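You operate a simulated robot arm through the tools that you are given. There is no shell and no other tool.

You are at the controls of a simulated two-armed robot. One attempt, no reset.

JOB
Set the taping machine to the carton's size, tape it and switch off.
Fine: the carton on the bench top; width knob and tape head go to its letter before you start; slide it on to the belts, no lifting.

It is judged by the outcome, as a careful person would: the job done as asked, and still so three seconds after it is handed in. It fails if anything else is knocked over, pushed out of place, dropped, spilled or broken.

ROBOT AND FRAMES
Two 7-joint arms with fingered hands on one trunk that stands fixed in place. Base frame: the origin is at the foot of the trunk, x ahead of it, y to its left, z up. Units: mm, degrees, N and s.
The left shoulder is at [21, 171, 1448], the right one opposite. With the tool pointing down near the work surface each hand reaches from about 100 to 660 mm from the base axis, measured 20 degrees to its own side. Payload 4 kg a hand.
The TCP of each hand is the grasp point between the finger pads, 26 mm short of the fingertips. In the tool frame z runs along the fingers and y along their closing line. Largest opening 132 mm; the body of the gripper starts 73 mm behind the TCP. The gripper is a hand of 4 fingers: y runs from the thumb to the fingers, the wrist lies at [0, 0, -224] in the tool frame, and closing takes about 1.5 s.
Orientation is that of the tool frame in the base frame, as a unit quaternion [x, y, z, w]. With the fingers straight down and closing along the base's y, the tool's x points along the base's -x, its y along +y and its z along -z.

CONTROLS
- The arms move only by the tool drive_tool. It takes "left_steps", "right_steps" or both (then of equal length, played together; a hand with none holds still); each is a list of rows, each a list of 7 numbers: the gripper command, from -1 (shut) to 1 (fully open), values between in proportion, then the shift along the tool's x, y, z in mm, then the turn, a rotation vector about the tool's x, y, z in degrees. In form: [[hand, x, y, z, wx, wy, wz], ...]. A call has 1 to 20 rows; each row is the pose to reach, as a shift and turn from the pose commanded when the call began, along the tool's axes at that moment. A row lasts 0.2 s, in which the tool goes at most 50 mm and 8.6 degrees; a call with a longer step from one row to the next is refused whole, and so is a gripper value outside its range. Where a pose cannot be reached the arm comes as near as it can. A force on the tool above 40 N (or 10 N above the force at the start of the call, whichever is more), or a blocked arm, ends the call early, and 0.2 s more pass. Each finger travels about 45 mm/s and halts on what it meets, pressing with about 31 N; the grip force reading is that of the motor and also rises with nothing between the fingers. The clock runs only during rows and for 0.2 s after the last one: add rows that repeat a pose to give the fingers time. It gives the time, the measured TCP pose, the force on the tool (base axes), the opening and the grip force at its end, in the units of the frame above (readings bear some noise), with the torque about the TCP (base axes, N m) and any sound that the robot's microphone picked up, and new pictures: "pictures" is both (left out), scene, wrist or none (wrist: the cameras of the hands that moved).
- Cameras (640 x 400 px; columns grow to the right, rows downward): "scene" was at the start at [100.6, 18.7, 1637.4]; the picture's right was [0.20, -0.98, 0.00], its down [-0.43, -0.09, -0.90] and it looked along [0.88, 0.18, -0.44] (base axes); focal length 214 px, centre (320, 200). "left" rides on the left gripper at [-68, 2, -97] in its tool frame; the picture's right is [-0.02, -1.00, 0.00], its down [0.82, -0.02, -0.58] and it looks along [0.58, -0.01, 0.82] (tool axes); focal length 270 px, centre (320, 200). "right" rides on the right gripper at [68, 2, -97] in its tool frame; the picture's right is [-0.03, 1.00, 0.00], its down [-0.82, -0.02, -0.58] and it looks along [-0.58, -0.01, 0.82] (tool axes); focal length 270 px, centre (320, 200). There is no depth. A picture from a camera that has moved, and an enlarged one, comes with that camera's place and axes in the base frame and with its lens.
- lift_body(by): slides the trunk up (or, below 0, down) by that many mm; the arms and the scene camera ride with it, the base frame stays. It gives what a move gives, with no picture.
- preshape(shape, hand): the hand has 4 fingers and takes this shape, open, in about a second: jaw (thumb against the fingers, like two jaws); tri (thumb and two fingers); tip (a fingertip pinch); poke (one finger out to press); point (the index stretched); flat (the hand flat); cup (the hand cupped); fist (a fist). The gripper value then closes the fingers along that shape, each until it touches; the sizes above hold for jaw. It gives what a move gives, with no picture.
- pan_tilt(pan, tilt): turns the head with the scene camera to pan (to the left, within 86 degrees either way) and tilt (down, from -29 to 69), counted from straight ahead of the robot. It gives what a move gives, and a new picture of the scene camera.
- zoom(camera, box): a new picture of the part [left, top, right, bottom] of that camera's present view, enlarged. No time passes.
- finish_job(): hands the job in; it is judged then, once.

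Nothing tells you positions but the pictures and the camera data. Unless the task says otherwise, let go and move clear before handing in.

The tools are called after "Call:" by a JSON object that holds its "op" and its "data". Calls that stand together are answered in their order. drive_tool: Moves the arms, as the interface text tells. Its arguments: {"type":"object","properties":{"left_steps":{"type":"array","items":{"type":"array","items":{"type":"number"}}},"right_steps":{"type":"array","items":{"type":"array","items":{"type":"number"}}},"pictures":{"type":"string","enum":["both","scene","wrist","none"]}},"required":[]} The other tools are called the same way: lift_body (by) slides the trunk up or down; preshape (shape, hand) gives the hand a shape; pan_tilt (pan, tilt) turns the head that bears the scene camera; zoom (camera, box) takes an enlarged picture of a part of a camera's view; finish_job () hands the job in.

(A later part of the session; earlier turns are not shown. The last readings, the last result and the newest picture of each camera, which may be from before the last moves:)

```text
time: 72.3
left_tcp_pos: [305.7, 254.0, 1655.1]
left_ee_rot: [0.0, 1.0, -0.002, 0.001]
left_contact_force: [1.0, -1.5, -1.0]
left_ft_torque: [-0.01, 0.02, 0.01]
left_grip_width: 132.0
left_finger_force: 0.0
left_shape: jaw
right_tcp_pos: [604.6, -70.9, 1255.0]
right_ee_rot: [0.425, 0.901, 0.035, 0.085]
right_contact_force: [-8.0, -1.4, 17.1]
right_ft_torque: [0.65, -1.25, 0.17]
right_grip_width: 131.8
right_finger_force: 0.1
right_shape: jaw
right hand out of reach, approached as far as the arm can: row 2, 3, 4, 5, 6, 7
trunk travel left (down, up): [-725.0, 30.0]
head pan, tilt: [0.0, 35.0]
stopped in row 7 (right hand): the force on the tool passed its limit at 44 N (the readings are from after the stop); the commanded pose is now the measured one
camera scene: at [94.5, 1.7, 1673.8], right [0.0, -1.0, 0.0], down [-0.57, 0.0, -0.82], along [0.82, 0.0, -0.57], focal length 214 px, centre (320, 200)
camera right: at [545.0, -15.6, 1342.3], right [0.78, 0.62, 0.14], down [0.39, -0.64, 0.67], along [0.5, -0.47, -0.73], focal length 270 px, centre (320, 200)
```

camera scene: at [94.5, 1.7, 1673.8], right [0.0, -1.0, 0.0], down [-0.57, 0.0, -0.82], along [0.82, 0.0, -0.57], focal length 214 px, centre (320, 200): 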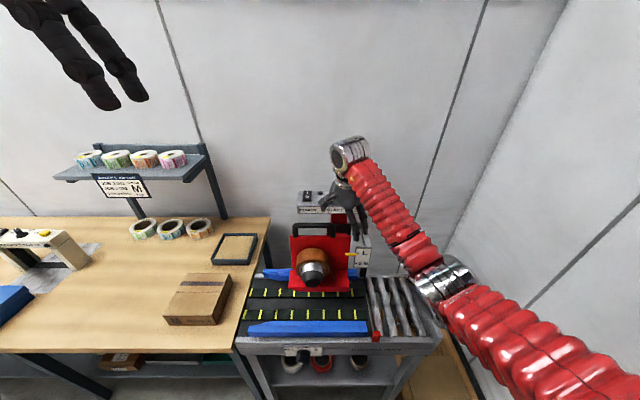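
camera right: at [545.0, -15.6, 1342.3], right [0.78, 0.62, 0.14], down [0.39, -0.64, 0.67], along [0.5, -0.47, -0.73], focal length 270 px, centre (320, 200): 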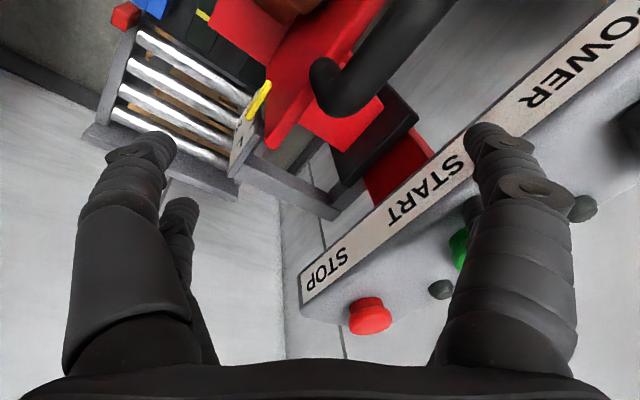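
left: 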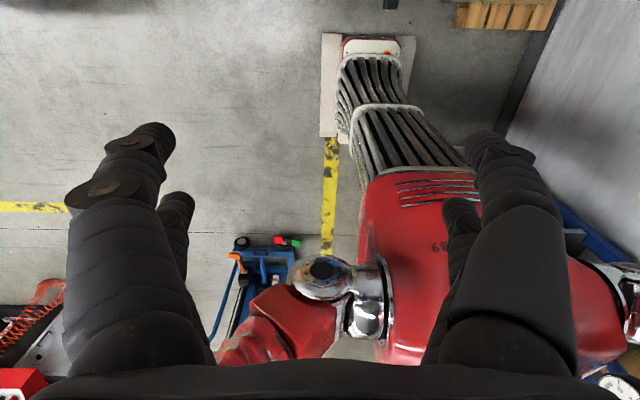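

The arm couldn't make that turn and its fingers drifted into the panel; the power is off, so a touch there does nothing. I'll lift off, move back and undo the turn.

Call:
{"op": "drive_tool", "data": {"right_steps": [[1, 0, 0, -40, 0, 0, 0], [1, 0, 0, -75, 0, 0, 0], [1, 25, -25, -85, 0, 0, 0], [1, 50, -50, -95, 0, 0, -8], [1, 72, -73, -105, 0, 0, -16], [1, 72, -73, -105, 0, 0, -24.5]], "pictures": "both"}}

Call:
{"op": "zoom", "data": {"camera": "scene", "box": [270, 180, 390, 280]}}

```text
time: 73.7
left_tcp_pos: [308.9, 254.1, 1654.9]
left_ee_rot: [0.0, 1.0, -0.001, 0.0]
left_contact_force: [0.1, 0.5, 0.5]
left_ft_torque: [-0.02, -0.01, -0.01]
left_grip_width: 131.8
left_finger_force: 0.0
left_shape: jaw
right_tcp_pos: [548.8, -77.8, 1311.4]
right_ee_rot: [0.221, 0.971, 0.013, 0.088]
right_contact_force: [0.1, 0.8, 0.2]
right_ft_torque: [-0.03, -0.05, -0.04]
right_grip_width: 131.9
right_finger_force: 0.0
right_shape: jaw
right hand out of reach, approached as far as the arm can: row 1, 2, 3, 4, 5, 6
trunk travel left (down, up): [-725.0, 30.0]
head pan, tilt: [0.0, 35.0]
camera scene: at [97.3, 1.7, 1673.5], right [0.0, -1.0, 0.0], down [-0.57, 0.0, -0.82], along [0.82, 0.0, -0.57], focal length 214 px, centre (320, 200)
camera right: at [471.3, -45.0, 1395.9], right [0.45, 0.89, 0.07], down [0.61, -0.36, 0.7], along [0.65, -0.27, -0.71], focal length 270 px, centre (320, 200)
```

scene: 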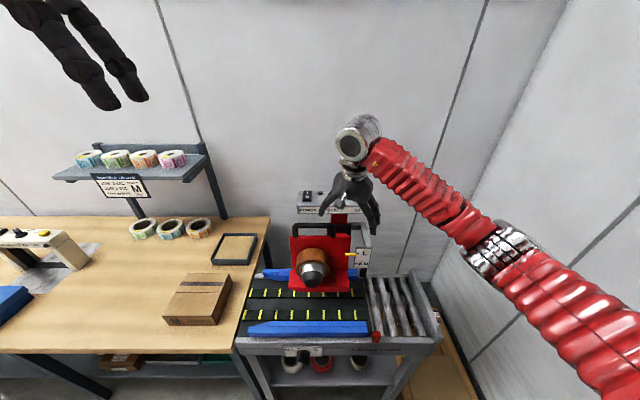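
right: 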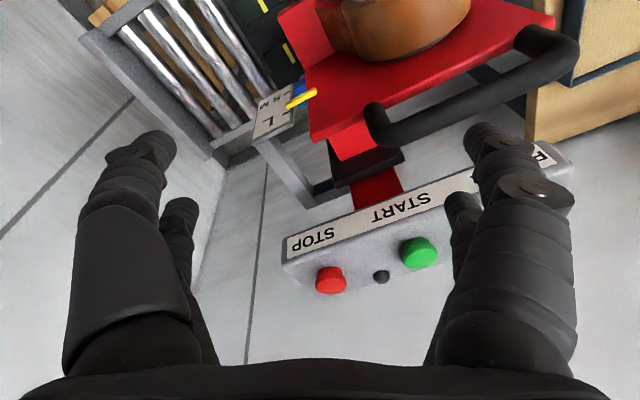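

```text
4.00 times, centred on (330, 230) of scene
camera zoom: at [97.3, 1.7, 1673.5], right [0.0, -1.0, 0.0], down [-0.57, 0.0, -0.82], along [0.82, 0.0, -0.57], focal length 858 px, centre (280, 80)
```

zoom: 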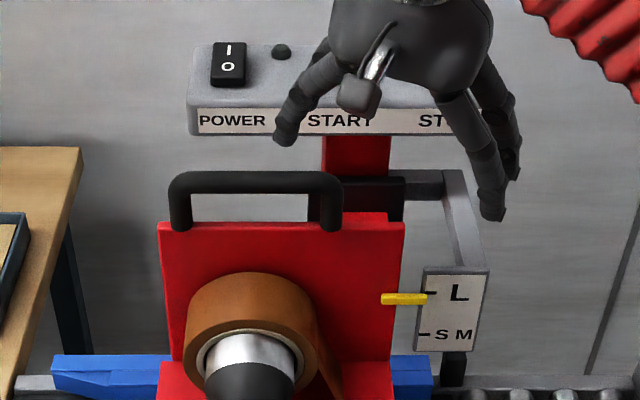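

Nothing is disturbed. I'll keep the hand in its usual orientation, close the fingers, and press the handle's bar down from above.

Call:
{"op": "drive_tool", "data": {"right_steps": [[1, 5, 10, -10, 0, 0, -8], [1, 12, 20, -20, 0, 0, -16], [1, 20, 35, -22, 0, 0, -24], [1, 31, 51, -22, 0, 0, -26]], "pictures": "none"}}

Call:
{"op": "preshape", "data": {"shape": "tip", "hand": "right"}}

Call:
{"op": "drive_tool", "data": {"right_steps": [[-1, 0, 0, 0, 0, 0, 0], [-1, 0, 0, 0, 0, 0, 0], [-1, 0, 0, 0, 0, 0, 0], [-1, 0, 0, 0, 0, 0, 0], [-1, 0, 0, 0, 0, 0, 0], [-1, 0, 0, 0, 0, 0, 0], [-1, 0, 0, 0, 0, 0, 0]], "pictures": "both"}}

```text
time: 74.7
left_tcp_pos: [310.2, 252.5, 1654.0]
left_ee_rot: [-0.001, 1.0, -0.001, -0.001]
left_contact_force: [-1.2, 0.2, 0.2]
left_ft_torque: [-0.05, 0.0, 0.01]
left_grip_width: 132.0
left_finger_force: 0.0
left_shape: jaw
right_tcp_pos: [544.3, -18.3, 1332.9]
right_ee_rot: [0.001, 0.996, -0.008, 0.089]
right_contact_force: [0.3, -0.6, 0.6]
right_ft_torque: [-0.02, 0.0, 0.02]
right_grip_width: 131.8
right_finger_force: 0.1
right_shape: jaw
trunk travel left (down, up): [-725.0, 30.0]
head pan, tilt: [0.0, 35.0]
```

```text
time: 75.6
left_tcp_pos: [311.2, 251.6, 1654.5]
left_ee_rot: [0.0, 1.0, 0.0, 0.0]
left_contact_force: [1.0, 0.0, -0.3]
left_ft_torque: [-0.01, 0.0, 0.01]
left_grip_width: 131.9
left_finger_force: 0.2
left_shape: jaw
right_tcp_pos: [545.9, -17.7, 1332.6]
right_ee_rot: [0.002, 0.996, -0.007, 0.089]
right_contact_force: [-0.6, 0.0, -0.7]
right_ft_torque: [-0.01, -0.03, -0.03]
right_grip_width: 132.0
right_finger_force: 0.1
right_shape: tip
trunk travel left (down, up): [-725.0, 30.0]
head pan, tilt: [0.0, 35.0]
```

```text
time: 77.2
left_tcp_pos: [310.5, 251.5, 1655.6]
left_ee_rot: [-0.001, 1.0, 0.0, -0.001]
left_contact_force: [0.4, -0.5, -0.7]
left_ft_torque: [0.0, 0.03, -0.02]
left_grip_width: 132.1
left_finger_force: 0.0
left_shape: jaw
right_tcp_pos: [544.3, -18.7, 1332.9]
right_ee_rot: [0.001, 0.996, -0.007, 0.089]
right_contact_force: [0.7, 0.2, 0.4]
right_ft_torque: [0.02, 0.01, 0.03]
right_grip_width: 0.0
right_finger_force: 0.1
right_shape: tip
trunk travel left (down, up): [-725.0, 30.0]
head pan, tilt: [0.0, 35.0]
camera scene: at [98.4, 0.4, 1673.4], right [0.0, -1.0, 0.0], down [-0.57, 0.0, -0.82], along [0.82, 0.0, -0.57], focal length 214 px, centre (320, 200)
camera right: at [459.3, -15.8, 1416.3], right [0.03, 1.0, -0.01], down [0.7, -0.01, 0.71], along [0.71, -0.03, -0.7], focal length 270 px, centre (320, 200)
```

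scene: 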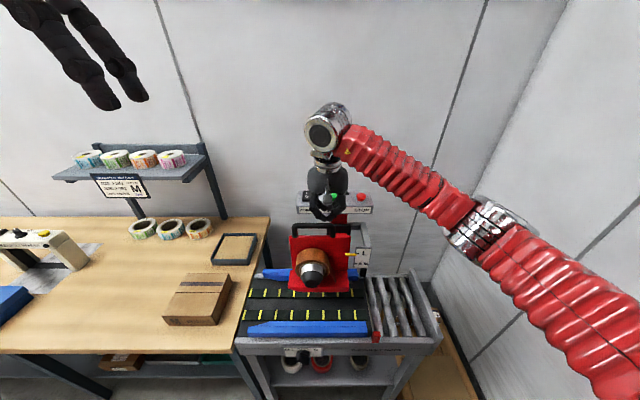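
right: 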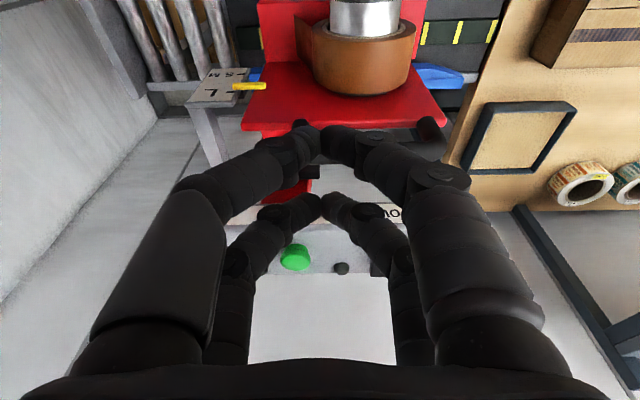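

Call:
{"op": "drive_tool", "data": {"right_steps": [[-1, -4, 12, 20, 0, 0, 0], [-1, -8, 24, 40, 0, 0, 0], [-1, -13, 37, 61, 0, 0, 0], [-1, -12, 37, 66, 0, 0, 0]], "pictures": "both"}}

Call:
{"op": "zoom", "data": {"camera": "scene", "box": [270, 180, 390, 280]}}

```text
time: 78.2
left_tcp_pos: [309.9, 251.3, 1654.4]
left_ee_rot: [-0.001, 1.0, 0.001, -0.001]
left_contact_force: [0.7, -0.3, 0.3]
left_ft_torque: [0.01, 0.03, 0.01]
left_grip_width: 131.8
left_finger_force: 0.1
left_shape: jaw
right_tcp_pos: [569.8, 17.1, 1268.9]
right_ee_rot: [0.001, 0.996, -0.007, 0.089]
right_contact_force: [-0.3, 0.0, 0.2]
right_ft_torque: [0.03, -0.02, -0.03]
right_grip_width: 0.1
right_finger_force: 31.3
right_shape: tip
trunk travel left (down, up): [-725.0, 30.0]
head pan, tilt: [0.0, 35.0]
camera scene: at [98.4, -0.1, 1673.5], right [0.0, -1.0, 0.0], down [-0.57, 0.0, -0.82], along [0.82, 0.0, -0.57], focal length 214 px, centre (320, 200)
camera right: at [484.2, 19.9, 1351.9], right [0.03, 1.0, -0.01], down [0.7, -0.01, 0.71], along [0.71, -0.03, -0.7], focal length 270 px, centre (320, 200)
```

scene: 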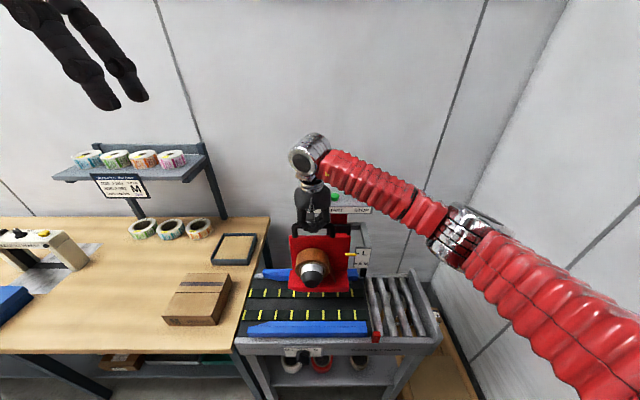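
right: 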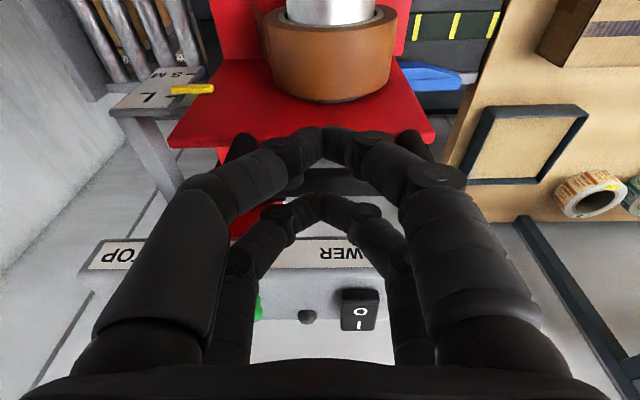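

```text
4.00 times, centred on (330, 230) of scene
camera zoom: at [98.4, -0.1, 1673.5], right [0.0, -1.0, 0.0], down [-0.57, 0.0, -0.82], along [0.82, 0.0, -0.57], focal length 858 px, centre (280, 80)
```

zoom: 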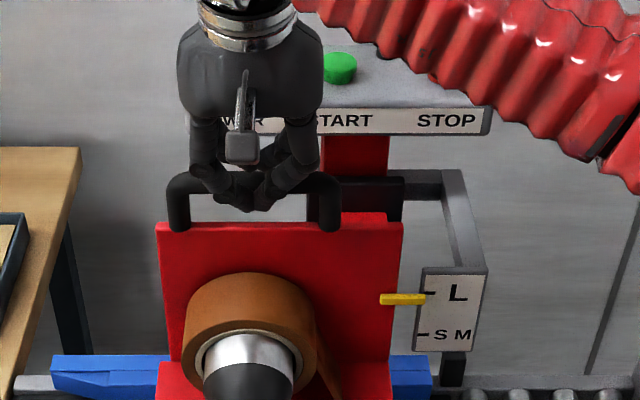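

The closed fingertips are over the middle of the handle bar. I'll press down gently.

Call:
{"op": "drive_tool", "data": {"right_steps": [[-1, 1.2, 0, 6, 0, 0, 0], [-1, 2.1, 0, 12, 0, 0, 0], [-1, 3.2, 0, 18, 0, 0, 0], [-1, 4.2, 0, 24, 0, 0, 0]], "pictures": "none"}}

Call:
{"op": "zoom", "data": {"camera": "scene", "box": [270, 180, 390, 280]}}

```text
time: 79.2
left_tcp_pos: [309.6, 252.1, 1654.8]
left_ee_rot: [0.0, 1.0, 0.0, -0.001]
left_contact_force: [0.6, 0.5, -0.3]
left_ft_torque: [0.01, 0.01, 0.0]
left_grip_width: 131.8
left_finger_force: 0.1
left_shape: jaw
right_tcp_pos: [570.0, 17.3, 1242.5]
right_ee_rot: [0.001, 0.996, -0.008, 0.088]
right_contact_force: [-0.7, -0.1, -0.4]
right_ft_torque: [0.0, 0.05, 0.03]
right_grip_width: 0.0
right_finger_force: 30.4
right_shape: tip
trunk travel left (down, up): [-725.0, 30.0]
head pan, tilt: [0.0, 35.0]
```

```text
4.00 times, centred on (330, 230) of scene
camera zoom: at [98.7, 0.3, 1673.4], right [0.0, -1.0, 0.0], down [-0.57, 0.0, -0.82], along [0.82, 0.0, -0.57], focal length 858 px, centre (280, 80)
```

zoom: 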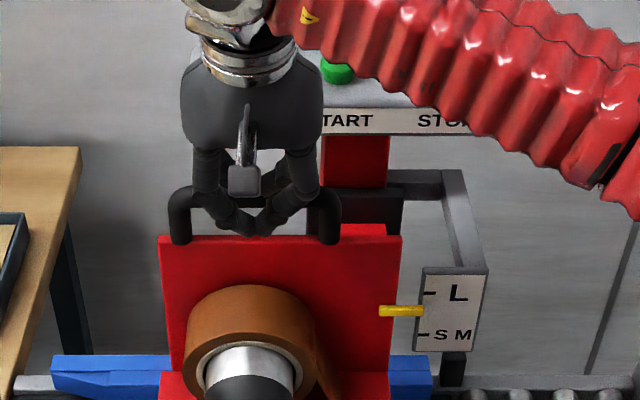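

The head slides down easily with the hand. The yellow pointer is part-way from L to S M; I'll continue.

Call:
{"op": "drive_tool", "data": {"right_steps": [[-1, 1.2, 0, 7, 0, 0, 0], [-1, 2.5, 0, 14, 0, 0, 0], [-1, 3.7, 0, 21, 0, 0, 0], [-1, 5, 0, 28, 0, 0, 0]], "pictures": "none"}}

Call:
{"op": "zoom", "data": {"camera": "scene", "box": [270, 180, 390, 280]}}

Call:
{"op": "zoom", "data": {"camera": "scene", "box": [335, 240, 375, 275]}}

```text
time: 80.2
left_tcp_pos: [310.3, 252.0, 1655.0]
left_ee_rot: [-0.001, 1.0, 0.0, -0.002]
left_contact_force: [0.0, 0.0, 0.5]
left_ft_torque: [-0.01, -0.05, -0.01]
left_grip_width: 132.0
left_finger_force: 0.0
left_shape: jaw
right_tcp_pos: [568.9, 15.8, 1213.7]
right_ee_rot: [0.001, 0.996, -0.007, 0.089]
right_contact_force: [-1.1, 0.4, 2.1]
right_ft_torque: [0.04, -0.05, 0.01]
right_grip_width: 0.2
right_finger_force: 30.7
right_shape: tip
trunk travel left (down, up): [-725.0, 30.0]
head pan, tilt: [0.0, 35.0]
```

```text
4.00 times, centred on (330, 230) of scene
camera zoom: at [98.2, 0.3, 1673.5], right [0.0, -1.0, 0.0], down [-0.57, 0.0, -0.82], along [0.82, 0.0, -0.57], focal length 858 px, centre (280, 80)
```

zoom: 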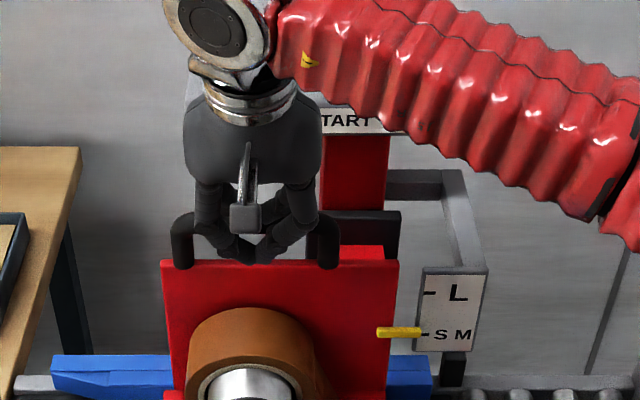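

```text
11.43 times, centred on (355, 258) of scene
camera zoom: at [98.2, 0.3, 1673.5], right [0.0, -1.0, 0.0], down [-0.57, 0.0, -0.82], along [0.82, 0.0, -0.57], focal length 2451 px, centre (-80, -457)
```

zoom: 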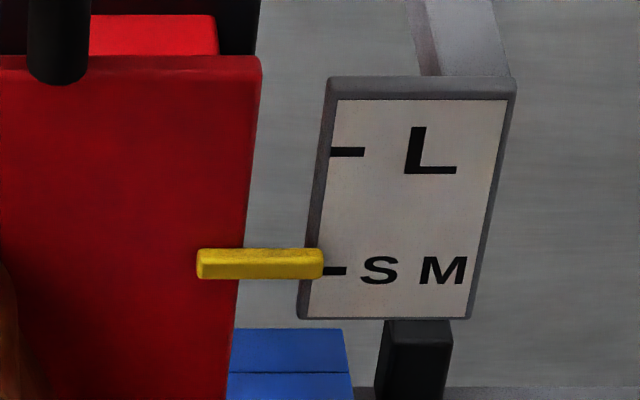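

The pointer still needs about 12 mm to line up with the S M tick as it did with L at the start, allowing for parallax.

Call:
{"op": "drive_tool", "data": {"right_steps": [[-1, 0.7, 0, 4, 0, 0, 0], [-1, 1.4, 0, 8, 0, 0, 0], [-1, 1.8, 0, 10, 0, 0, 0], [-1, 1.8, 0, 10, 0, 0, 0]], "pictures": "none"}}

Call:
{"op": "zoom", "data": {"camera": "scene", "box": [335, 240, 375, 275]}}

```text
time: 81.2
left_tcp_pos: [309.8, 252.0, 1654.0]
left_ee_rot: [-0.001, 1.0, 0.0, 0.0]
left_contact_force: [-0.2, -0.5, 0.8]
left_ft_torque: [-0.04, 0.01, 0.02]
left_grip_width: 131.8
left_finger_force: 0.1
left_shape: jaw
right_tcp_pos: [568.8, 16.2, 1204.6]
right_ee_rot: [0.001, 0.996, -0.007, 0.089]
right_contact_force: [0.4, 0.6, -0.2]
right_ft_torque: [-0.03, 0.03, -0.03]
right_grip_width: 0.3
right_finger_force: 31.0
right_shape: tip
trunk travel left (down, up): [-725.0, 30.0]
head pan, tilt: [0.0, 35.0]
```

```text
11.43 times, centred on (355, 258) of scene
camera zoom: at [98.5, 0.4, 1673.4], right [0.0, -1.0, 0.0], down [-0.57, 0.0, -0.82], along [0.82, 0.0, -0.57], focal length 2451 px, centre (-80, -457)
```

zoom: 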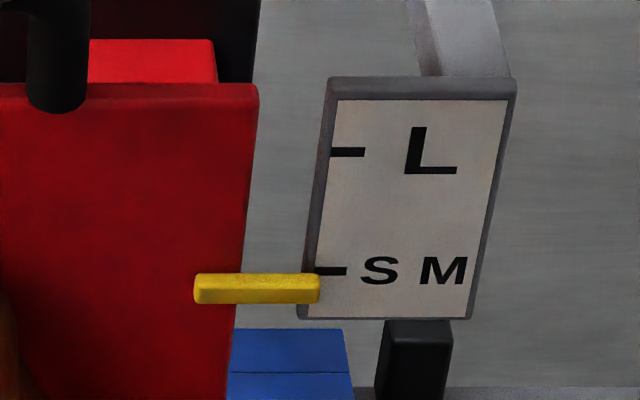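

The pointer now sits at S M just as it sat at L before. I'll lift the hand straight off and check that the head stays.

Call:
{"op": "drive_tool", "data": {"right_steps": [[-1, -1.8, 0, -10, 0, 0, 0], [-1, -5, 0, -30, 0, 0, 0], [-1, -12, 0, -65, 0, 0, 0], [-1, -20, 0, -110, 0, 0, 0]], "pictures": "both"}}

Call:
{"op": "zoom", "data": {"camera": "scene", "box": [335, 240, 375, 275]}}

```text
time: 82.2
left_tcp_pos: [308.6, 252.6, 1655.1]
left_ee_rot: [0.0, 1.0, 0.0, 0.001]
left_contact_force: [0.2, -0.3, 0.8]
left_ft_torque: [0.0, -0.01, -0.01]
left_grip_width: 132.0
left_finger_force: 0.0
left_shape: jaw
right_tcp_pos: [570.2, 18.4, 1316.4]
right_ee_rot: [0.002, 0.996, -0.007, 0.089]
right_contact_force: [-0.1, 0.4, -0.1]
right_ft_torque: [0.0, -0.02, -0.01]
right_grip_width: 0.0
right_finger_force: 31.5
right_shape: tip
trunk travel left (down, up): [-725.0, 30.0]
head pan, tilt: [0.0, 35.0]
camera scene: at [97.8, 0.7, 1673.5], right [0.0, -1.0, 0.0], down [-0.57, 0.0, -0.82], along [0.82, 0.0, -0.57], focal length 214 px, centre (320, 200)
camera right: at [484.1, 20.6, 1401.3], right [0.03, 1.0, -0.01], down [0.7, -0.01, 0.71], along [0.71, -0.03, -0.7], focal length 270 px, centre (320, 200)
```

scene: 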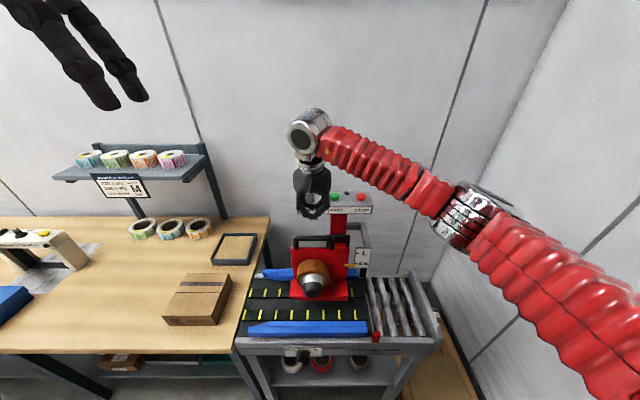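
right: 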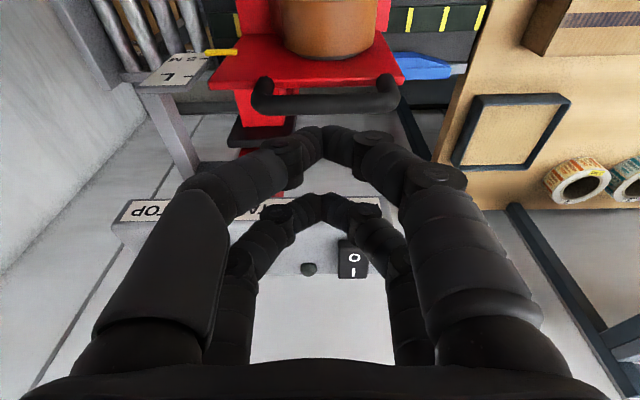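

```text
11.43 times, centred on (355, 258) of scene
camera zoom: at [97.8, 0.7, 1673.5], right [0.0, -1.0, 0.0], down [-0.57, 0.0, -0.82], along [0.82, 0.0, -0.57], focal length 2451 px, centre (-80, -457)
```

zoom: 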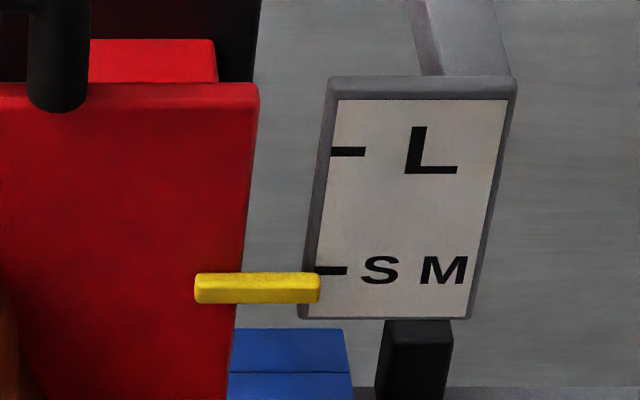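

The head stays at S M. Now I'll take the right hand out of the way before using the left hand to slide the carton.

Call:
{"op": "drive_tool", "data": {"right_steps": [[-1, 40, -20, -28, 0, 0, 0], [-1, 82, -48, -45, 0, 0, 0], [-1, 115, -82, -60, 0, 0, 0], [-1, 145, -116, -75, 0, 0, 0], [-1, 172, -152, -88, 0, 0, 0], [-1, 192, -190, -98, 0, 0, 0], [-1, 205, -228, -104, 0, 0, 0], [-1, 212, -262, -108, 0, 0, 0]], "pictures": "scene"}}

```text
refused: row 1 steps farther than a row can; nothing moved
```

Call:
{"op": "drive_tool", "data": {"right_steps": [[-1, 30, -15, -25, 0, 0, 0], [-1, 65, -38, -42, 0, 0, 0], [-1, 95, -66, -55, 0, 0, 0], [-1, 125, -98, -67, 0, 0, 0], [-1, 152, -130, -79, 0, 0, 0], [-1, 175, -165, -89, 0, 0, 0], [-1, 193, -202, -97, 0, 0, 0], [-1, 205, -240, -104, 0, 0, 0]], "pictures": "scene"}}

```text
time: 84.0
left_tcp_pos: [307.9, 249.9, 1655.2]
left_ee_rot: [-0.001, 1.0, 0.0, 0.0]
left_contact_force: [0.0, -0.5, 0.4]
left_ft_torque: [0.0, 0.01, 0.02]
left_grip_width: 132.0
left_finger_force: 0.1
left_shape: jaw
right_tcp_pos: [346.3, -225.5, 1384.7]
right_ee_rot: [0.003, 0.996, -0.006, 0.09]
right_contact_force: [-0.3, -0.2, 0.7]
right_ft_torque: [0.01, 0.01, 0.01]
right_grip_width: 0.1
right_finger_force: 30.7
right_shape: tip
right hand out of reach, approached as far as the arm can: row 5, 6, 7
trunk travel left (down, up): [-725.0, 30.0]
head pan, tilt: [0.0, 35.0]
camera scene: at [96.7, -1.4, 1673.6], right [0.0, -1.0, 0.0], down [-0.57, 0.0, -0.82], along [0.82, 0.0, -0.57], focal length 214 px, centre (320, 200)
```

scene: 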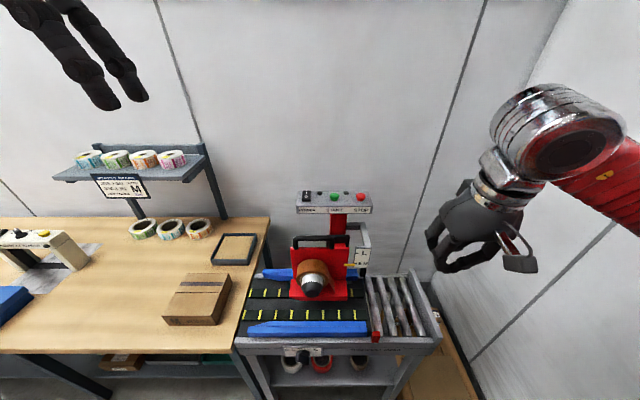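

Right hand is clear. Now I'll lower the trunk and bring the left hand out over the bench, to the left of the carton.

Call:
{"op": "lift_body", "data": {"by": -250}}

Call:
{"op": "drive_tool", "data": {"left_steps": [[1, -24, 34, 20, 0, 0, 0], [1, -48, 68, 40, 0, 0, 0], [1, -72, 102, 60, 0, 0, 0], [1, -96, 136, 80, 0, 0, 0], [1, -120, 170, 100, 0, 0, 0]], "pictures": "scene"}}

```text
time: 86.6
left_tcp_pos: [309.3, 252.7, 1406.0]
left_ee_rot: [0.0, 1.0, 0.0, 0.0]
left_contact_force: [-0.7, -0.2, -0.1]
left_ft_torque: [-0.04, 0.01, 0.0]
left_grip_width: 131.9
left_finger_force: 0.2
left_shape: jaw
right_tcp_pos: [347.3, -220.1, 1136.1]
right_ee_rot: [0.001, 0.996, -0.008, 0.09]
right_contact_force: [0.3, 0.2, -1.0]
right_ft_torque: [0.02, -0.02, -0.03]
right_grip_width: 0.2
right_finger_force: 31.1
right_shape: tip
trunk travel left (down, up): [-475.0, 280.0]
head pan, tilt: [0.0, 35.0]
```

```text
time: 87.8
left_tcp_pos: [429.8, 422.6, 1302.8]
left_ee_rot: [-0.001, 1.0, 0.0, 0.0]
left_contact_force: [0.1, 0.2, 0.0]
left_ft_torque: [-0.01, -0.01, 0.03]
left_grip_width: 131.7
left_finger_force: 0.1
left_shape: jaw
right_tcp_pos: [348.3, -219.1, 1136.0]
right_ee_rot: [0.001, 0.996, -0.008, 0.089]
right_contact_force: [0.2, -0.3, 0.6]
right_ft_torque: [0.02, -0.02, -0.02]
right_grip_width: 0.0
right_finger_force: 30.6
right_shape: tip
trunk travel left (down, up): [-475.0, 280.0]
head pan, tilt: [0.0, 35.0]
camera scene: at [112.4, 1.4, 1422.9], right [0.0, -1.0, 0.0], down [-0.57, 0.0, -0.82], along [0.82, 0.0, -0.57], focal length 214 px, centre (320, 200)
```

scene: 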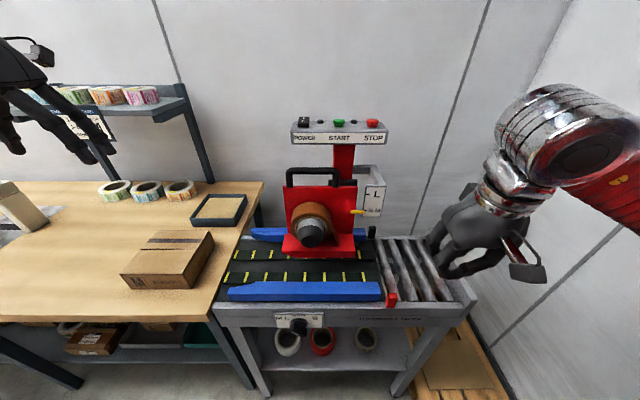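

Call:
{"op": "drive_tool", "data": {"left_steps": [[1, 0, 30, 25, 0, 0, 0], [1, 0, 60, 55, 0, 0, 0], [1, 0, 90, 85, 0, 0, 0], [1, 0, 120, 115, 0, 0, 0], [1, 0, 150, 145, 0, 0, 0]], "pictures": "none"}}

Call:
{"op": "pan_tilt", "data": {"pan": 30, "tilt": 40}}

```text
time: 89.0
left_tcp_pos: [428.4, 574.5, 1158.0]
left_ee_rot: [0.0, 1.0, -0.001, -0.001]
left_contact_force: [-0.8, -0.8, 0.0]
left_ft_torque: [-0.03, 0.0, 0.03]
left_grip_width: 132.0
left_finger_force: 0.0
left_shape: jaw
right_tcp_pos: [348.4, -218.0, 1136.6]
right_ee_rot: [0.001, 0.996, -0.007, 0.088]
right_contact_force: [-0.9, -0.3, 0.2]
right_ft_torque: [-0.03, 0.02, -0.01]
right_grip_width: 0.1
right_finger_force: 31.0
right_shape: tip
trunk travel left (down, up): [-475.0, 280.0]
head pan, tilt: [0.0, 35.0]
```

```text
time: 89.9
left_tcp_pos: [429.8, 573.1, 1161.5]
left_ee_rot: [-0.001, 1.0, 0.0, -0.001]
left_contact_force: [-0.7, -0.2, 0.4]
left_ft_torque: [0.01, -0.01, 0.01]
left_grip_width: 131.9
left_finger_force: 0.1
left_shape: jaw
right_tcp_pos: [347.9, -220.8, 1135.6]
right_ee_rot: [0.002, 0.996, -0.007, 0.089]
right_contact_force: [-0.1, -0.4, -0.1]
right_ft_torque: [0.0, 0.01, 0.0]
right_grip_width: 0.0
right_finger_force: 30.9
right_shape: tip
trunk travel left (down, up): [-475.0, 280.0]
head pan, tilt: [30.0, 40.0]
camera scene: at [97.1, 42.7, 1415.4], right [0.5, -0.87, 0.0], down [-0.56, -0.32, -0.77], along [0.66, 0.38, -0.64], focal length 214 px, centre (320, 200)
```

scene: 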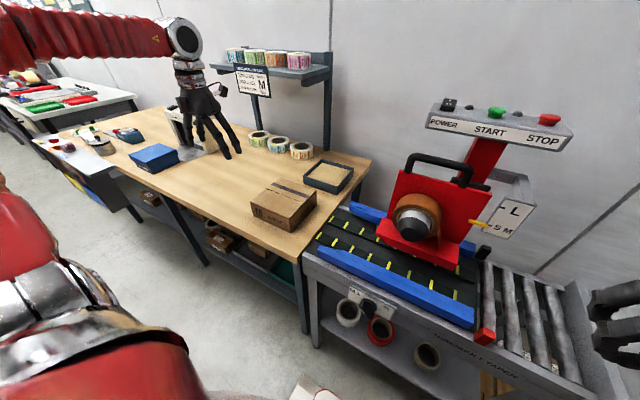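

Call:
{"op": "drive_tool", "data": {"left_steps": [[1, 0, 10, 10, 0, -8, 0], [1, 0, 20, 30, 0, -16, 0], [1, 0, 25, 50, 0, -24, 0], [1, 0, 30, 70, 0, -32, 0]], "pictures": "scene"}}

```text
time: 90.9
left_tcp_pos: [430.6, 602.9, 1089.8]
left_ee_rot: [-0.001, 0.961, -0.001, 0.277]
left_contact_force: [0.0, 0.3, -0.1]
left_ft_torque: [-0.01, -0.03, -0.05]
left_grip_width: 131.7
left_finger_force: 0.1
left_shape: jaw
right_tcp_pos: [346.9, -219.2, 1135.4]
right_ee_rot: [0.002, 0.996, -0.007, 0.089]
right_contact_force: [0.4, 0.3, -0.3]
right_ft_torque: [-0.03, -0.02, 0.03]
right_grip_width: 0.1
right_finger_force: 31.2
right_shape: tip
trunk travel left (down, up): [-475.0, 280.0]
head pan, tilt: [30.0, 40.0]
camera scene: at [97.3, 43.9, 1415.4], right [0.5, -0.87, 0.0], down [-0.56, -0.32, -0.77], along [0.66, 0.38, -0.64], focal length 214 px, centre (320, 200)
```

scene: 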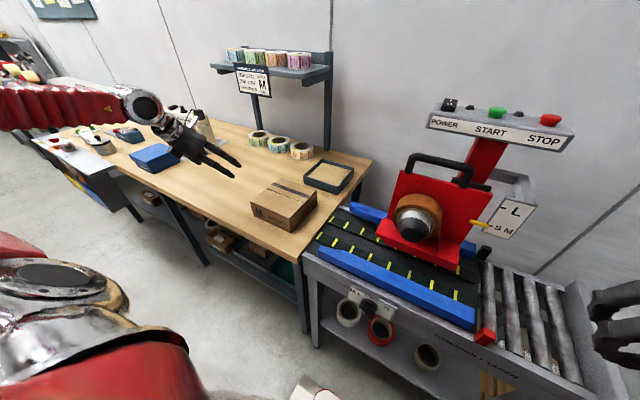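

The left arm reaches well with the hand pitched forward. I'll close its fingers into a blunt pusher and approach the carton's left side.

Call:
{"op": "preshape", "data": {"shape": "tip", "hand": "left"}}

Call:
{"op": "drive_tool", "data": {"left_steps": [[-1, -7, 2, 35, 0, 0, 0], [-1, -14, 5, 70, 0, 0, 0], [-1, -22, 8, 105, 0, -4, 0], [-1, -29, 10, 140, 0, -8, 0], [-1, -29, 10, 140, 0, -8, 0], [-1, -29, 10, 140, 0, -8, 0], [-1, -29, 10, 140, 0, -8, 0]], "pictures": "both"}}

```text
time: 91.8
left_tcp_pos: [429.7, 603.6, 1089.2]
left_ee_rot: [-0.001, 0.962, 0.001, 0.274]
left_contact_force: [0.0, -0.5, -0.2]
left_ft_torque: [0.01, 0.01, 0.02]
left_grip_width: 131.8
left_finger_force: 0.1
left_shape: tip
right_tcp_pos: [348.7, -220.1, 1136.1]
right_ee_rot: [0.002, 0.996, -0.008, 0.089]
right_contact_force: [-0.1, -0.7, 0.7]
right_ft_torque: [-0.03, -0.01, -0.01]
right_grip_width: 0.0
right_finger_force: 31.2
right_shape: tip
trunk travel left (down, up): [-475.0, 280.0]
head pan, tilt: [30.0, 40.0]
```

```text
time: 93.4
left_tcp_pos: [529.8, 612.6, 985.9]
left_ee_rot: [-0.001, 0.94, 0.001, 0.342]
left_contact_force: [0.3, 1.3, 0.0]
left_ft_torque: [0.0, -0.02, -0.01]
left_grip_width: 0.0
left_finger_force: 0.0
left_shape: tip
right_tcp_pos: [347.7, -220.0, 1136.6]
right_ee_rot: [0.002, 0.996, -0.007, 0.089]
right_contact_force: [-0.3, -0.5, 0.5]
right_ft_torque: [-0.04, 0.02, -0.03]
right_grip_width: 0.1
right_finger_force: 30.8
right_shape: tip
trunk travel left (down, up): [-475.0, 280.0]
head pan, tilt: [30.0, 40.0]
camera scene: at [96.7, 42.7, 1415.4], right [0.5, -0.87, 0.0], down [-0.56, -0.32, -0.77], along [0.66, 0.38, -0.64], focal length 214 px, centre (320, 200)
camera left: at [520.5, 614.1, 1104.6], right [0.02, -1.0, 0.02], down [-1.0, -0.02, -0.08], along [0.08, -0.01, -1.0], focal length 270 px, centre (320, 200)
```

scene: 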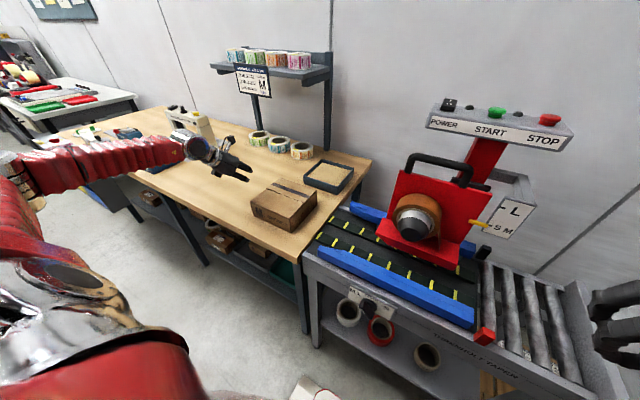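
left: 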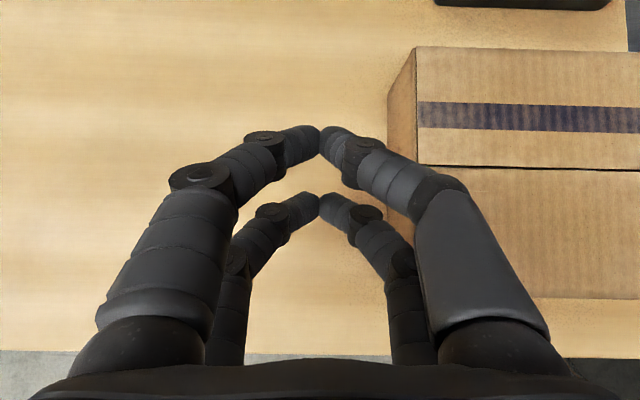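

From this downward view I take the carton to be 172 mm square and 80 mm high, left face at y≈545, centred within a few mm of the guides. I'll lower the closed hand beside its left face.

Call:
{"op": "drive_tool", "data": {"left_steps": [[-1, 16, -2, 25, 0, 0, 0], [-1, 32, -5, 50, 0, 0, 0], [-1, 49, -10, 75, 0, 0, 0], [-1, 49, -12, 75, 0, 0, 0]], "pictures": "both"}}

```text
time: 94.4
left_tcp_pos: [538.6, 600.6, 897.3]
left_ee_rot: [0.0, 0.939, 0.0, 0.343]
left_contact_force: [-1.0, -0.1, -0.2]
left_ft_torque: [0.03, 0.0, 0.01]
left_grip_width: 0.0
left_finger_force: 31.1
left_shape: tip
right_tcp_pos: [347.6, -220.6, 1136.1]
right_ee_rot: [0.002, 0.996, -0.007, 0.089]
right_contact_force: [0.0, 0.2, -0.2]
right_ft_torque: [0.02, 0.02, -0.02]
right_grip_width: 0.1
right_finger_force: 31.0
right_shape: tip
trunk travel left (down, up): [-475.0, 280.0]
head pan, tilt: [30.0, 40.0]
camera scene: at [96.7, 42.6, 1415.5], right [0.5, -0.87, 0.0], down [-0.56, -0.32, -0.77], along [0.66, 0.38, -0.64], focal length 214 px, centre (320, 200)
camera left: at [528.6, 602.3, 1015.7], right [0.02, -1.0, 0.02], down [-1.0, -0.02, -0.08], along [0.08, -0.01, -1.0], focal length 270 px, centre (320, 200)
```

scene: 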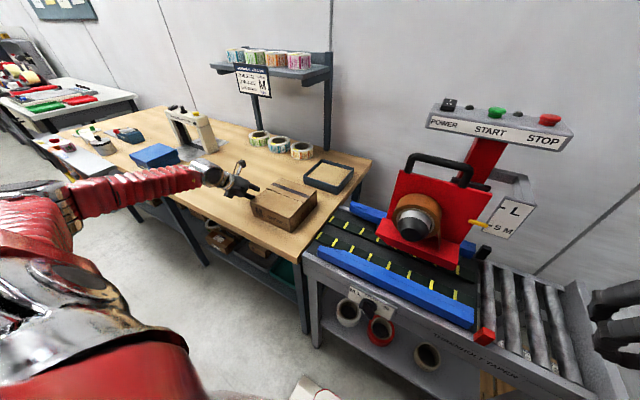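
left: 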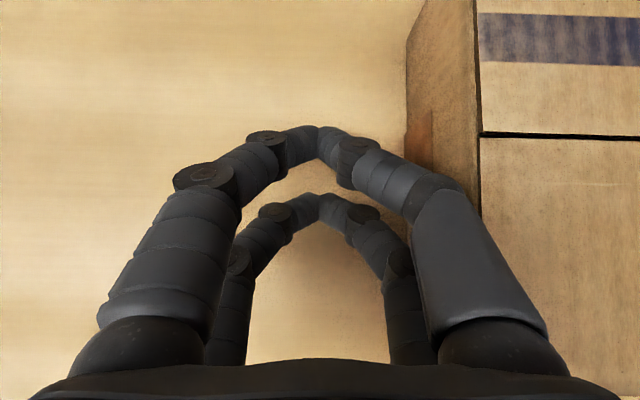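

Clearances look right. I'll start pushing the carton slowly to the right along the bench.

Call:
{"op": "drive_tool", "data": {"left_steps": [[-1, 0, -10, 0, 0, 0, 0], [-1, 0, -20, 0, 0, 0, 0], [-1, 0.4, -28, -0.3, 0, 0, 0], [-1, 0.8, -36, -0.6, 0, 0, 0], [-1, 1.2, -44, -1, 0, 0, 0], [-1, 1.5, -52, -1.3, 0, 0, 0], [-1, 1.9, -60, -1.6, 0, 0, 0]], "pictures": "both"}}

```text
time: 96.0
left_tcp_pos: [536.1, 540.7, 897.1]
left_ee_rot: [0.0, 0.94, -0.001, 0.342]
left_contact_force: [-0.1, 1.4, 0.7]
left_ft_torque: [-0.06, -0.02, -0.06]
left_grip_width: 0.0
left_finger_force: 31.0
left_shape: tip
right_tcp_pos: [347.6, -220.8, 1135.6]
right_ee_rot: [0.001, 0.996, -0.007, 0.089]
right_contact_force: [0.2, -0.4, 0.0]
right_ft_torque: [0.03, 0.01, 0.04]
right_grip_width: 0.0
right_finger_force: 31.6
right_shape: tip
trunk travel left (down, up): [-475.0, 280.0]
head pan, tilt: [30.0, 40.0]
camera scene: at [96.9, 43.0, 1415.4], right [0.5, -0.87, 0.0], down [-0.56, -0.32, -0.77], along [0.66, 0.38, -0.64], focal length 214 px, centre (320, 200)
camera left: at [526.5, 541.5, 1015.8], right [0.02, -1.0, 0.02], down [-1.0, -0.02, -0.08], along [0.08, -0.02, -1.0], focal length 270 px, centre (320, 200)
```

scene: 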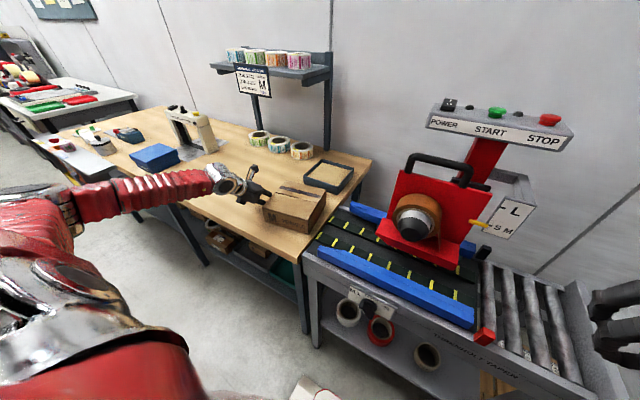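
left: 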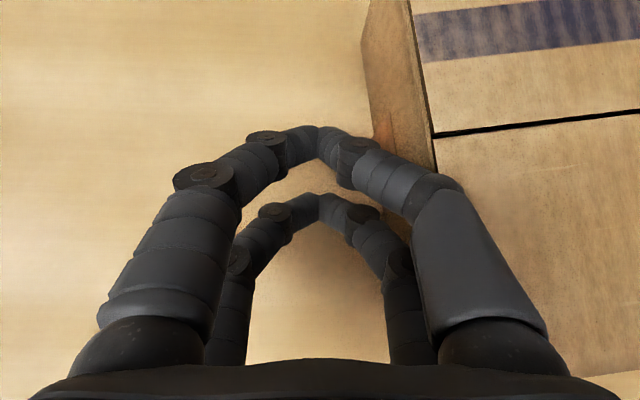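

The carton turned about 9° because the contact was too near the front. I'll back off, move the hand 65 mm further away from me, and push there to straighten it.

Call:
{"op": "drive_tool", "data": {"left_steps": [[-1, 0, 12, 0, 0, 0, 0], [-1, 0, 25, 0, 0, 0, 0], [-1, -25, 25, 21, 0, 0, 0], [-1, -50, 25, 42, 0, 0, 0], [-1, -50, 10, 42, 0, 0, 0], [-1, -50, 0, 42, 0, 0, 0], [-1, -50, -8, 42, 0, 0, 0], [-1, -50, -14, 42, 0, 0, 0]], "pictures": "both"}}

```text
time: 97.8
left_tcp_pos: [601.4, 526.2, 897.4]
left_ee_rot: [-0.001, 0.94, 0.0, 0.341]
left_contact_force: [-0.1, 2.6, 0.7]
left_ft_torque: [-0.05, 0.01, -0.06]
left_grip_width: 0.0
left_finger_force: 31.7
left_shape: tip
right_tcp_pos: [347.7, -220.2, 1136.4]
right_ee_rot: [0.002, 0.996, -0.007, 0.089]
right_contact_force: [-0.1, 0.9, -0.4]
right_ft_torque: [0.03, -0.01, -0.01]
right_grip_width: 0.3
right_finger_force: 31.4
right_shape: tip
trunk travel left (down, up): [-475.0, 280.0]
head pan, tilt: [30.0, 40.0]
camera scene: at [97.1, 42.9, 1415.4], right [0.5, -0.87, 0.0], down [-0.56, -0.32, -0.77], along [0.66, 0.38, -0.64], focal length 214 px, centre (320, 200)
camera left: at [592.1, 527.7, 1015.7], right [0.02, -1.0, 0.02], down [-1.0, -0.02, -0.08], along [0.08, -0.01, -1.0], focal length 270 px, centre (320, 200)
```

scene: 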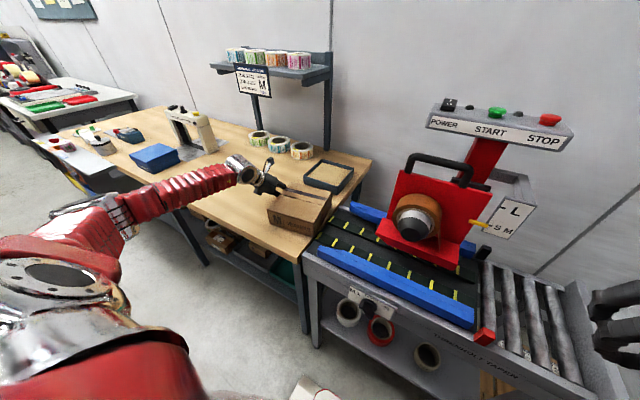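
left: 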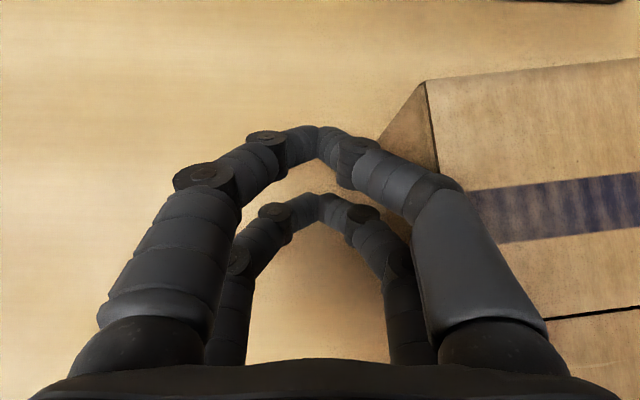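

Call:
{"op": "drive_tool", "data": {"left_steps": [[-1, 0, -6, 0, 0, 0, 0], [-1, 0, -12, 0, 0, 0, 0], [-1, 0, -18, 0, 0, 0, 0]], "pictures": "wrist"}}

```text
time: 98.6
left_tcp_pos: [600.9, 507.8, 896.7]
left_ee_rot: [0.0, 0.94, -0.001, 0.341]
left_contact_force: [0.1, 1.1, 0.0]
left_ft_torque: [0.01, -0.02, -0.06]
left_grip_width: 0.0
left_finger_force: 31.0
left_shape: tip
right_tcp_pos: [349.6, -219.6, 1135.3]
right_ee_rot: [0.002, 0.996, -0.006, 0.089]
right_contact_force: [-0.4, -0.3, 0.3]
right_ft_torque: [-0.01, 0.0, -0.02]
right_grip_width: 0.0
right_finger_force: 31.3
right_shape: tip
trunk travel left (down, up): [-475.0, 280.0]
head pan, tilt: [30.0, 40.0]
camera left: at [592.0, 509.5, 1015.9], right [0.02, -1.0, 0.02], down [-1.0, -0.02, -0.08], along [0.08, -0.02, -1.0], focal length 270 px, centre (320, 200)
```

left: 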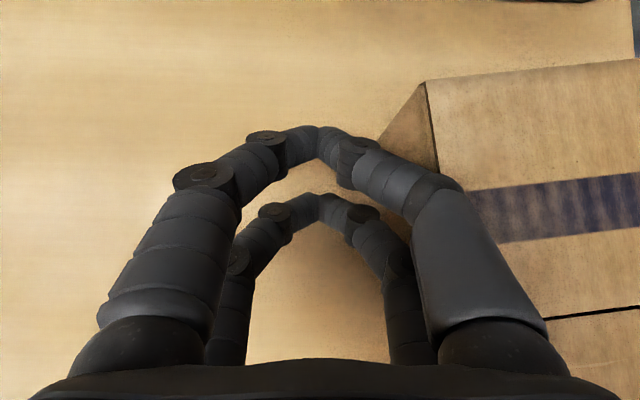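

The carton settles against the slanted line of the knuckles, so I'll turn the hand by about 8° to square that contact line with the machine, pushing on gently.

Call:
{"op": "drive_tool", "data": {"left_steps": [[-1, 0, -3, 0, 1.8, 0, 2.2], [-1, 0, -7, 0, 3.6, 0, 4.4], [-1, 0, -12, 0, 5.4, 0, 6.5], [-1, 0, -18, 0, 5.4, 0, 6.5], [-1, 0, -24, 0, 5.4, 0, 6.5]], "pictures": "both"}}

```text
time: 99.8
left_tcp_pos: [601.6, 484.2, 898.0]
left_ee_rot: [0.069, 0.937, -0.025, 0.341]
left_contact_force: [-0.1, 4.4, 5.0]
left_ft_torque: [-0.37, 0.08, -0.02]
left_grip_width: 0.1
left_finger_force: 31.5
left_shape: tip
right_tcp_pos: [347.8, -219.2, 1136.2]
right_ee_rot: [0.001, 0.996, -0.008, 0.088]
right_contact_force: [-0.6, 0.8, 0.2]
right_ft_torque: [-0.01, -0.01, 0.0]
right_grip_width: 0.1
right_finger_force: 30.8
right_shape: tip
trunk travel left (down, up): [-475.0, 280.0]
head pan, tilt: [30.0, 40.0]
camera scene: at [96.5, 42.9, 1415.5], right [0.5, -0.87, 0.0], down [-0.56, -0.32, -0.77], along [0.66, 0.38, -0.64], focal length 214 px, centre (320, 200)
camera left: at [592.4, 487.2, 1016.5], right [-0.13, -0.99, 0.02], down [-0.99, 0.12, -0.08], along [0.08, -0.03, -1.0], focal length 270 px, centre (320, 200)
```

scene: 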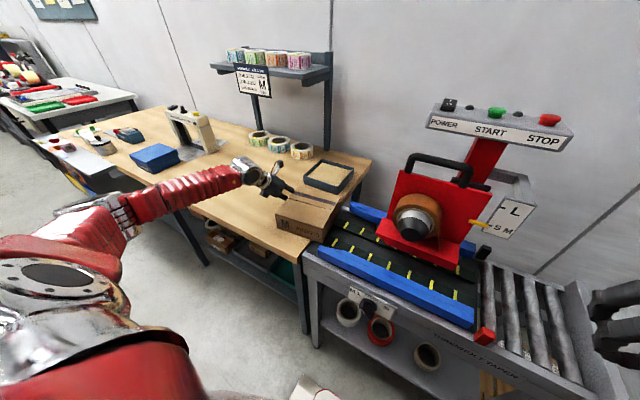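
left: 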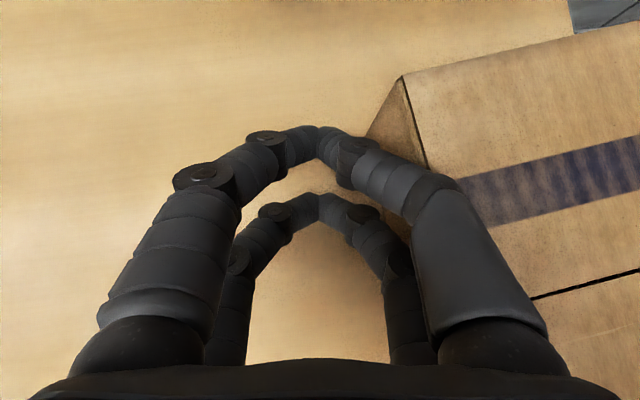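

The carton isn't straightening because a curled finger link rides on its top edge. I'll back away, open the hand so its straight outer fingers can serve as a flat pusher, and square it up.

Call:
{"op": "drive_tool", "data": {"left_steps": [[-1, 0, 20, 0, 0, 0, 0], [-1, 5, 50, -6, 0, 0, 0], [-1, 10, 80, -12, -2.7, 0, -3.2], [-1, 14, 110, -17, -5.4, 0, -6.5], [-1, 14, 110, -17, -5.4, 0, -6.5]], "pictures": "none"}}

Call:
{"op": "preshape", "data": {"shape": "jaw", "hand": "left"}}

Call:
{"op": "drive_tool", "data": {"left_steps": [[1, 0, 0, 0, 0, 0, 0]], "pictures": "both"}}

```text
time: 101.0
left_tcp_pos: [597.0, 594.7, 902.1]
left_ee_rot: [0.0, 0.94, 0.0, 0.342]
left_contact_force: [-0.2, 0.5, 0.3]
left_ft_torque: [0.04, 0.02, 0.0]
left_grip_width: 0.1
left_finger_force: 31.2
left_shape: tip
right_tcp_pos: [348.0, -220.3, 1136.4]
right_ee_rot: [0.001, 0.996, -0.007, 0.09]
right_contact_force: [0.7, -0.3, 0.2]
right_ft_torque: [0.02, 0.04, 0.01]
right_grip_width: 0.0
right_finger_force: 31.0
right_shape: tip
trunk travel left (down, up): [-475.0, 280.0]
head pan, tilt: [30.0, 40.0]
```

```text
time: 101.9
left_tcp_pos: [596.1, 594.8, 902.6]
left_ee_rot: [-0.001, 0.94, 0.0, 0.341]
left_contact_force: [-0.5, -0.3, -0.7]
left_ft_torque: [0.01, 0.01, -0.01]
left_grip_width: 131.8
left_finger_force: 0.1
left_shape: jaw
right_tcp_pos: [348.0, -219.7, 1135.4]
right_ee_rot: [0.002, 0.996, -0.007, 0.089]
right_contact_force: [-0.2, -0.1, -0.6]
right_ft_torque: [0.0, 0.0, -0.04]
right_grip_width: 0.1
right_finger_force: 30.9
right_shape: tip
trunk travel left (down, up): [-475.0, 280.0]
head pan, tilt: [30.0, 40.0]
```

```text
time: 102.3
left_tcp_pos: [595.6, 595.8, 900.8]
left_ee_rot: [-0.001, 0.94, 0.001, 0.341]
left_contact_force: [0.1, -0.7, -0.1]
left_ft_torque: [0.03, -0.04, -0.01]
left_grip_width: 131.9
left_finger_force: 0.0
left_shape: jaw
right_tcp_pos: [348.5, -219.9, 1135.8]
right_ee_rot: [0.001, 0.996, -0.007, 0.089]
right_contact_force: [0.0, -0.4, -0.7]
right_ft_torque: [-0.02, 0.01, 0.01]
right_grip_width: 0.0
right_finger_force: 31.0
right_shape: tip
trunk travel left (down, up): [-475.0, 280.0]
head pan, tilt: [30.0, 40.0]
camera scene: at [97.1, 42.8, 1415.4], right [0.5, -0.87, 0.0], down [-0.56, -0.32, -0.77], along [0.66, 0.38, -0.64], focal length 214 px, centre (320, 200)
camera left: at [587.1, 596.4, 1020.4], right [0.02, -1.0, 0.02], down [-1.0, -0.02, -0.08], along [0.08, -0.01, -1.0], focal length 270 px, centre (320, 200)
```

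scene: 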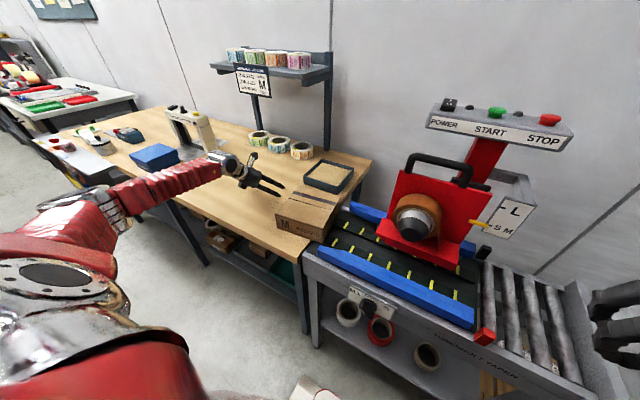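
left: 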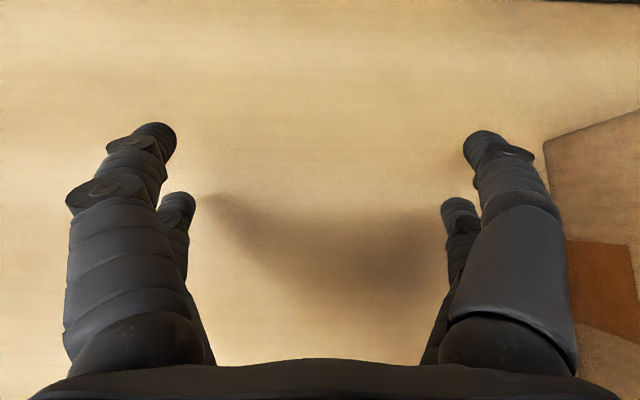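

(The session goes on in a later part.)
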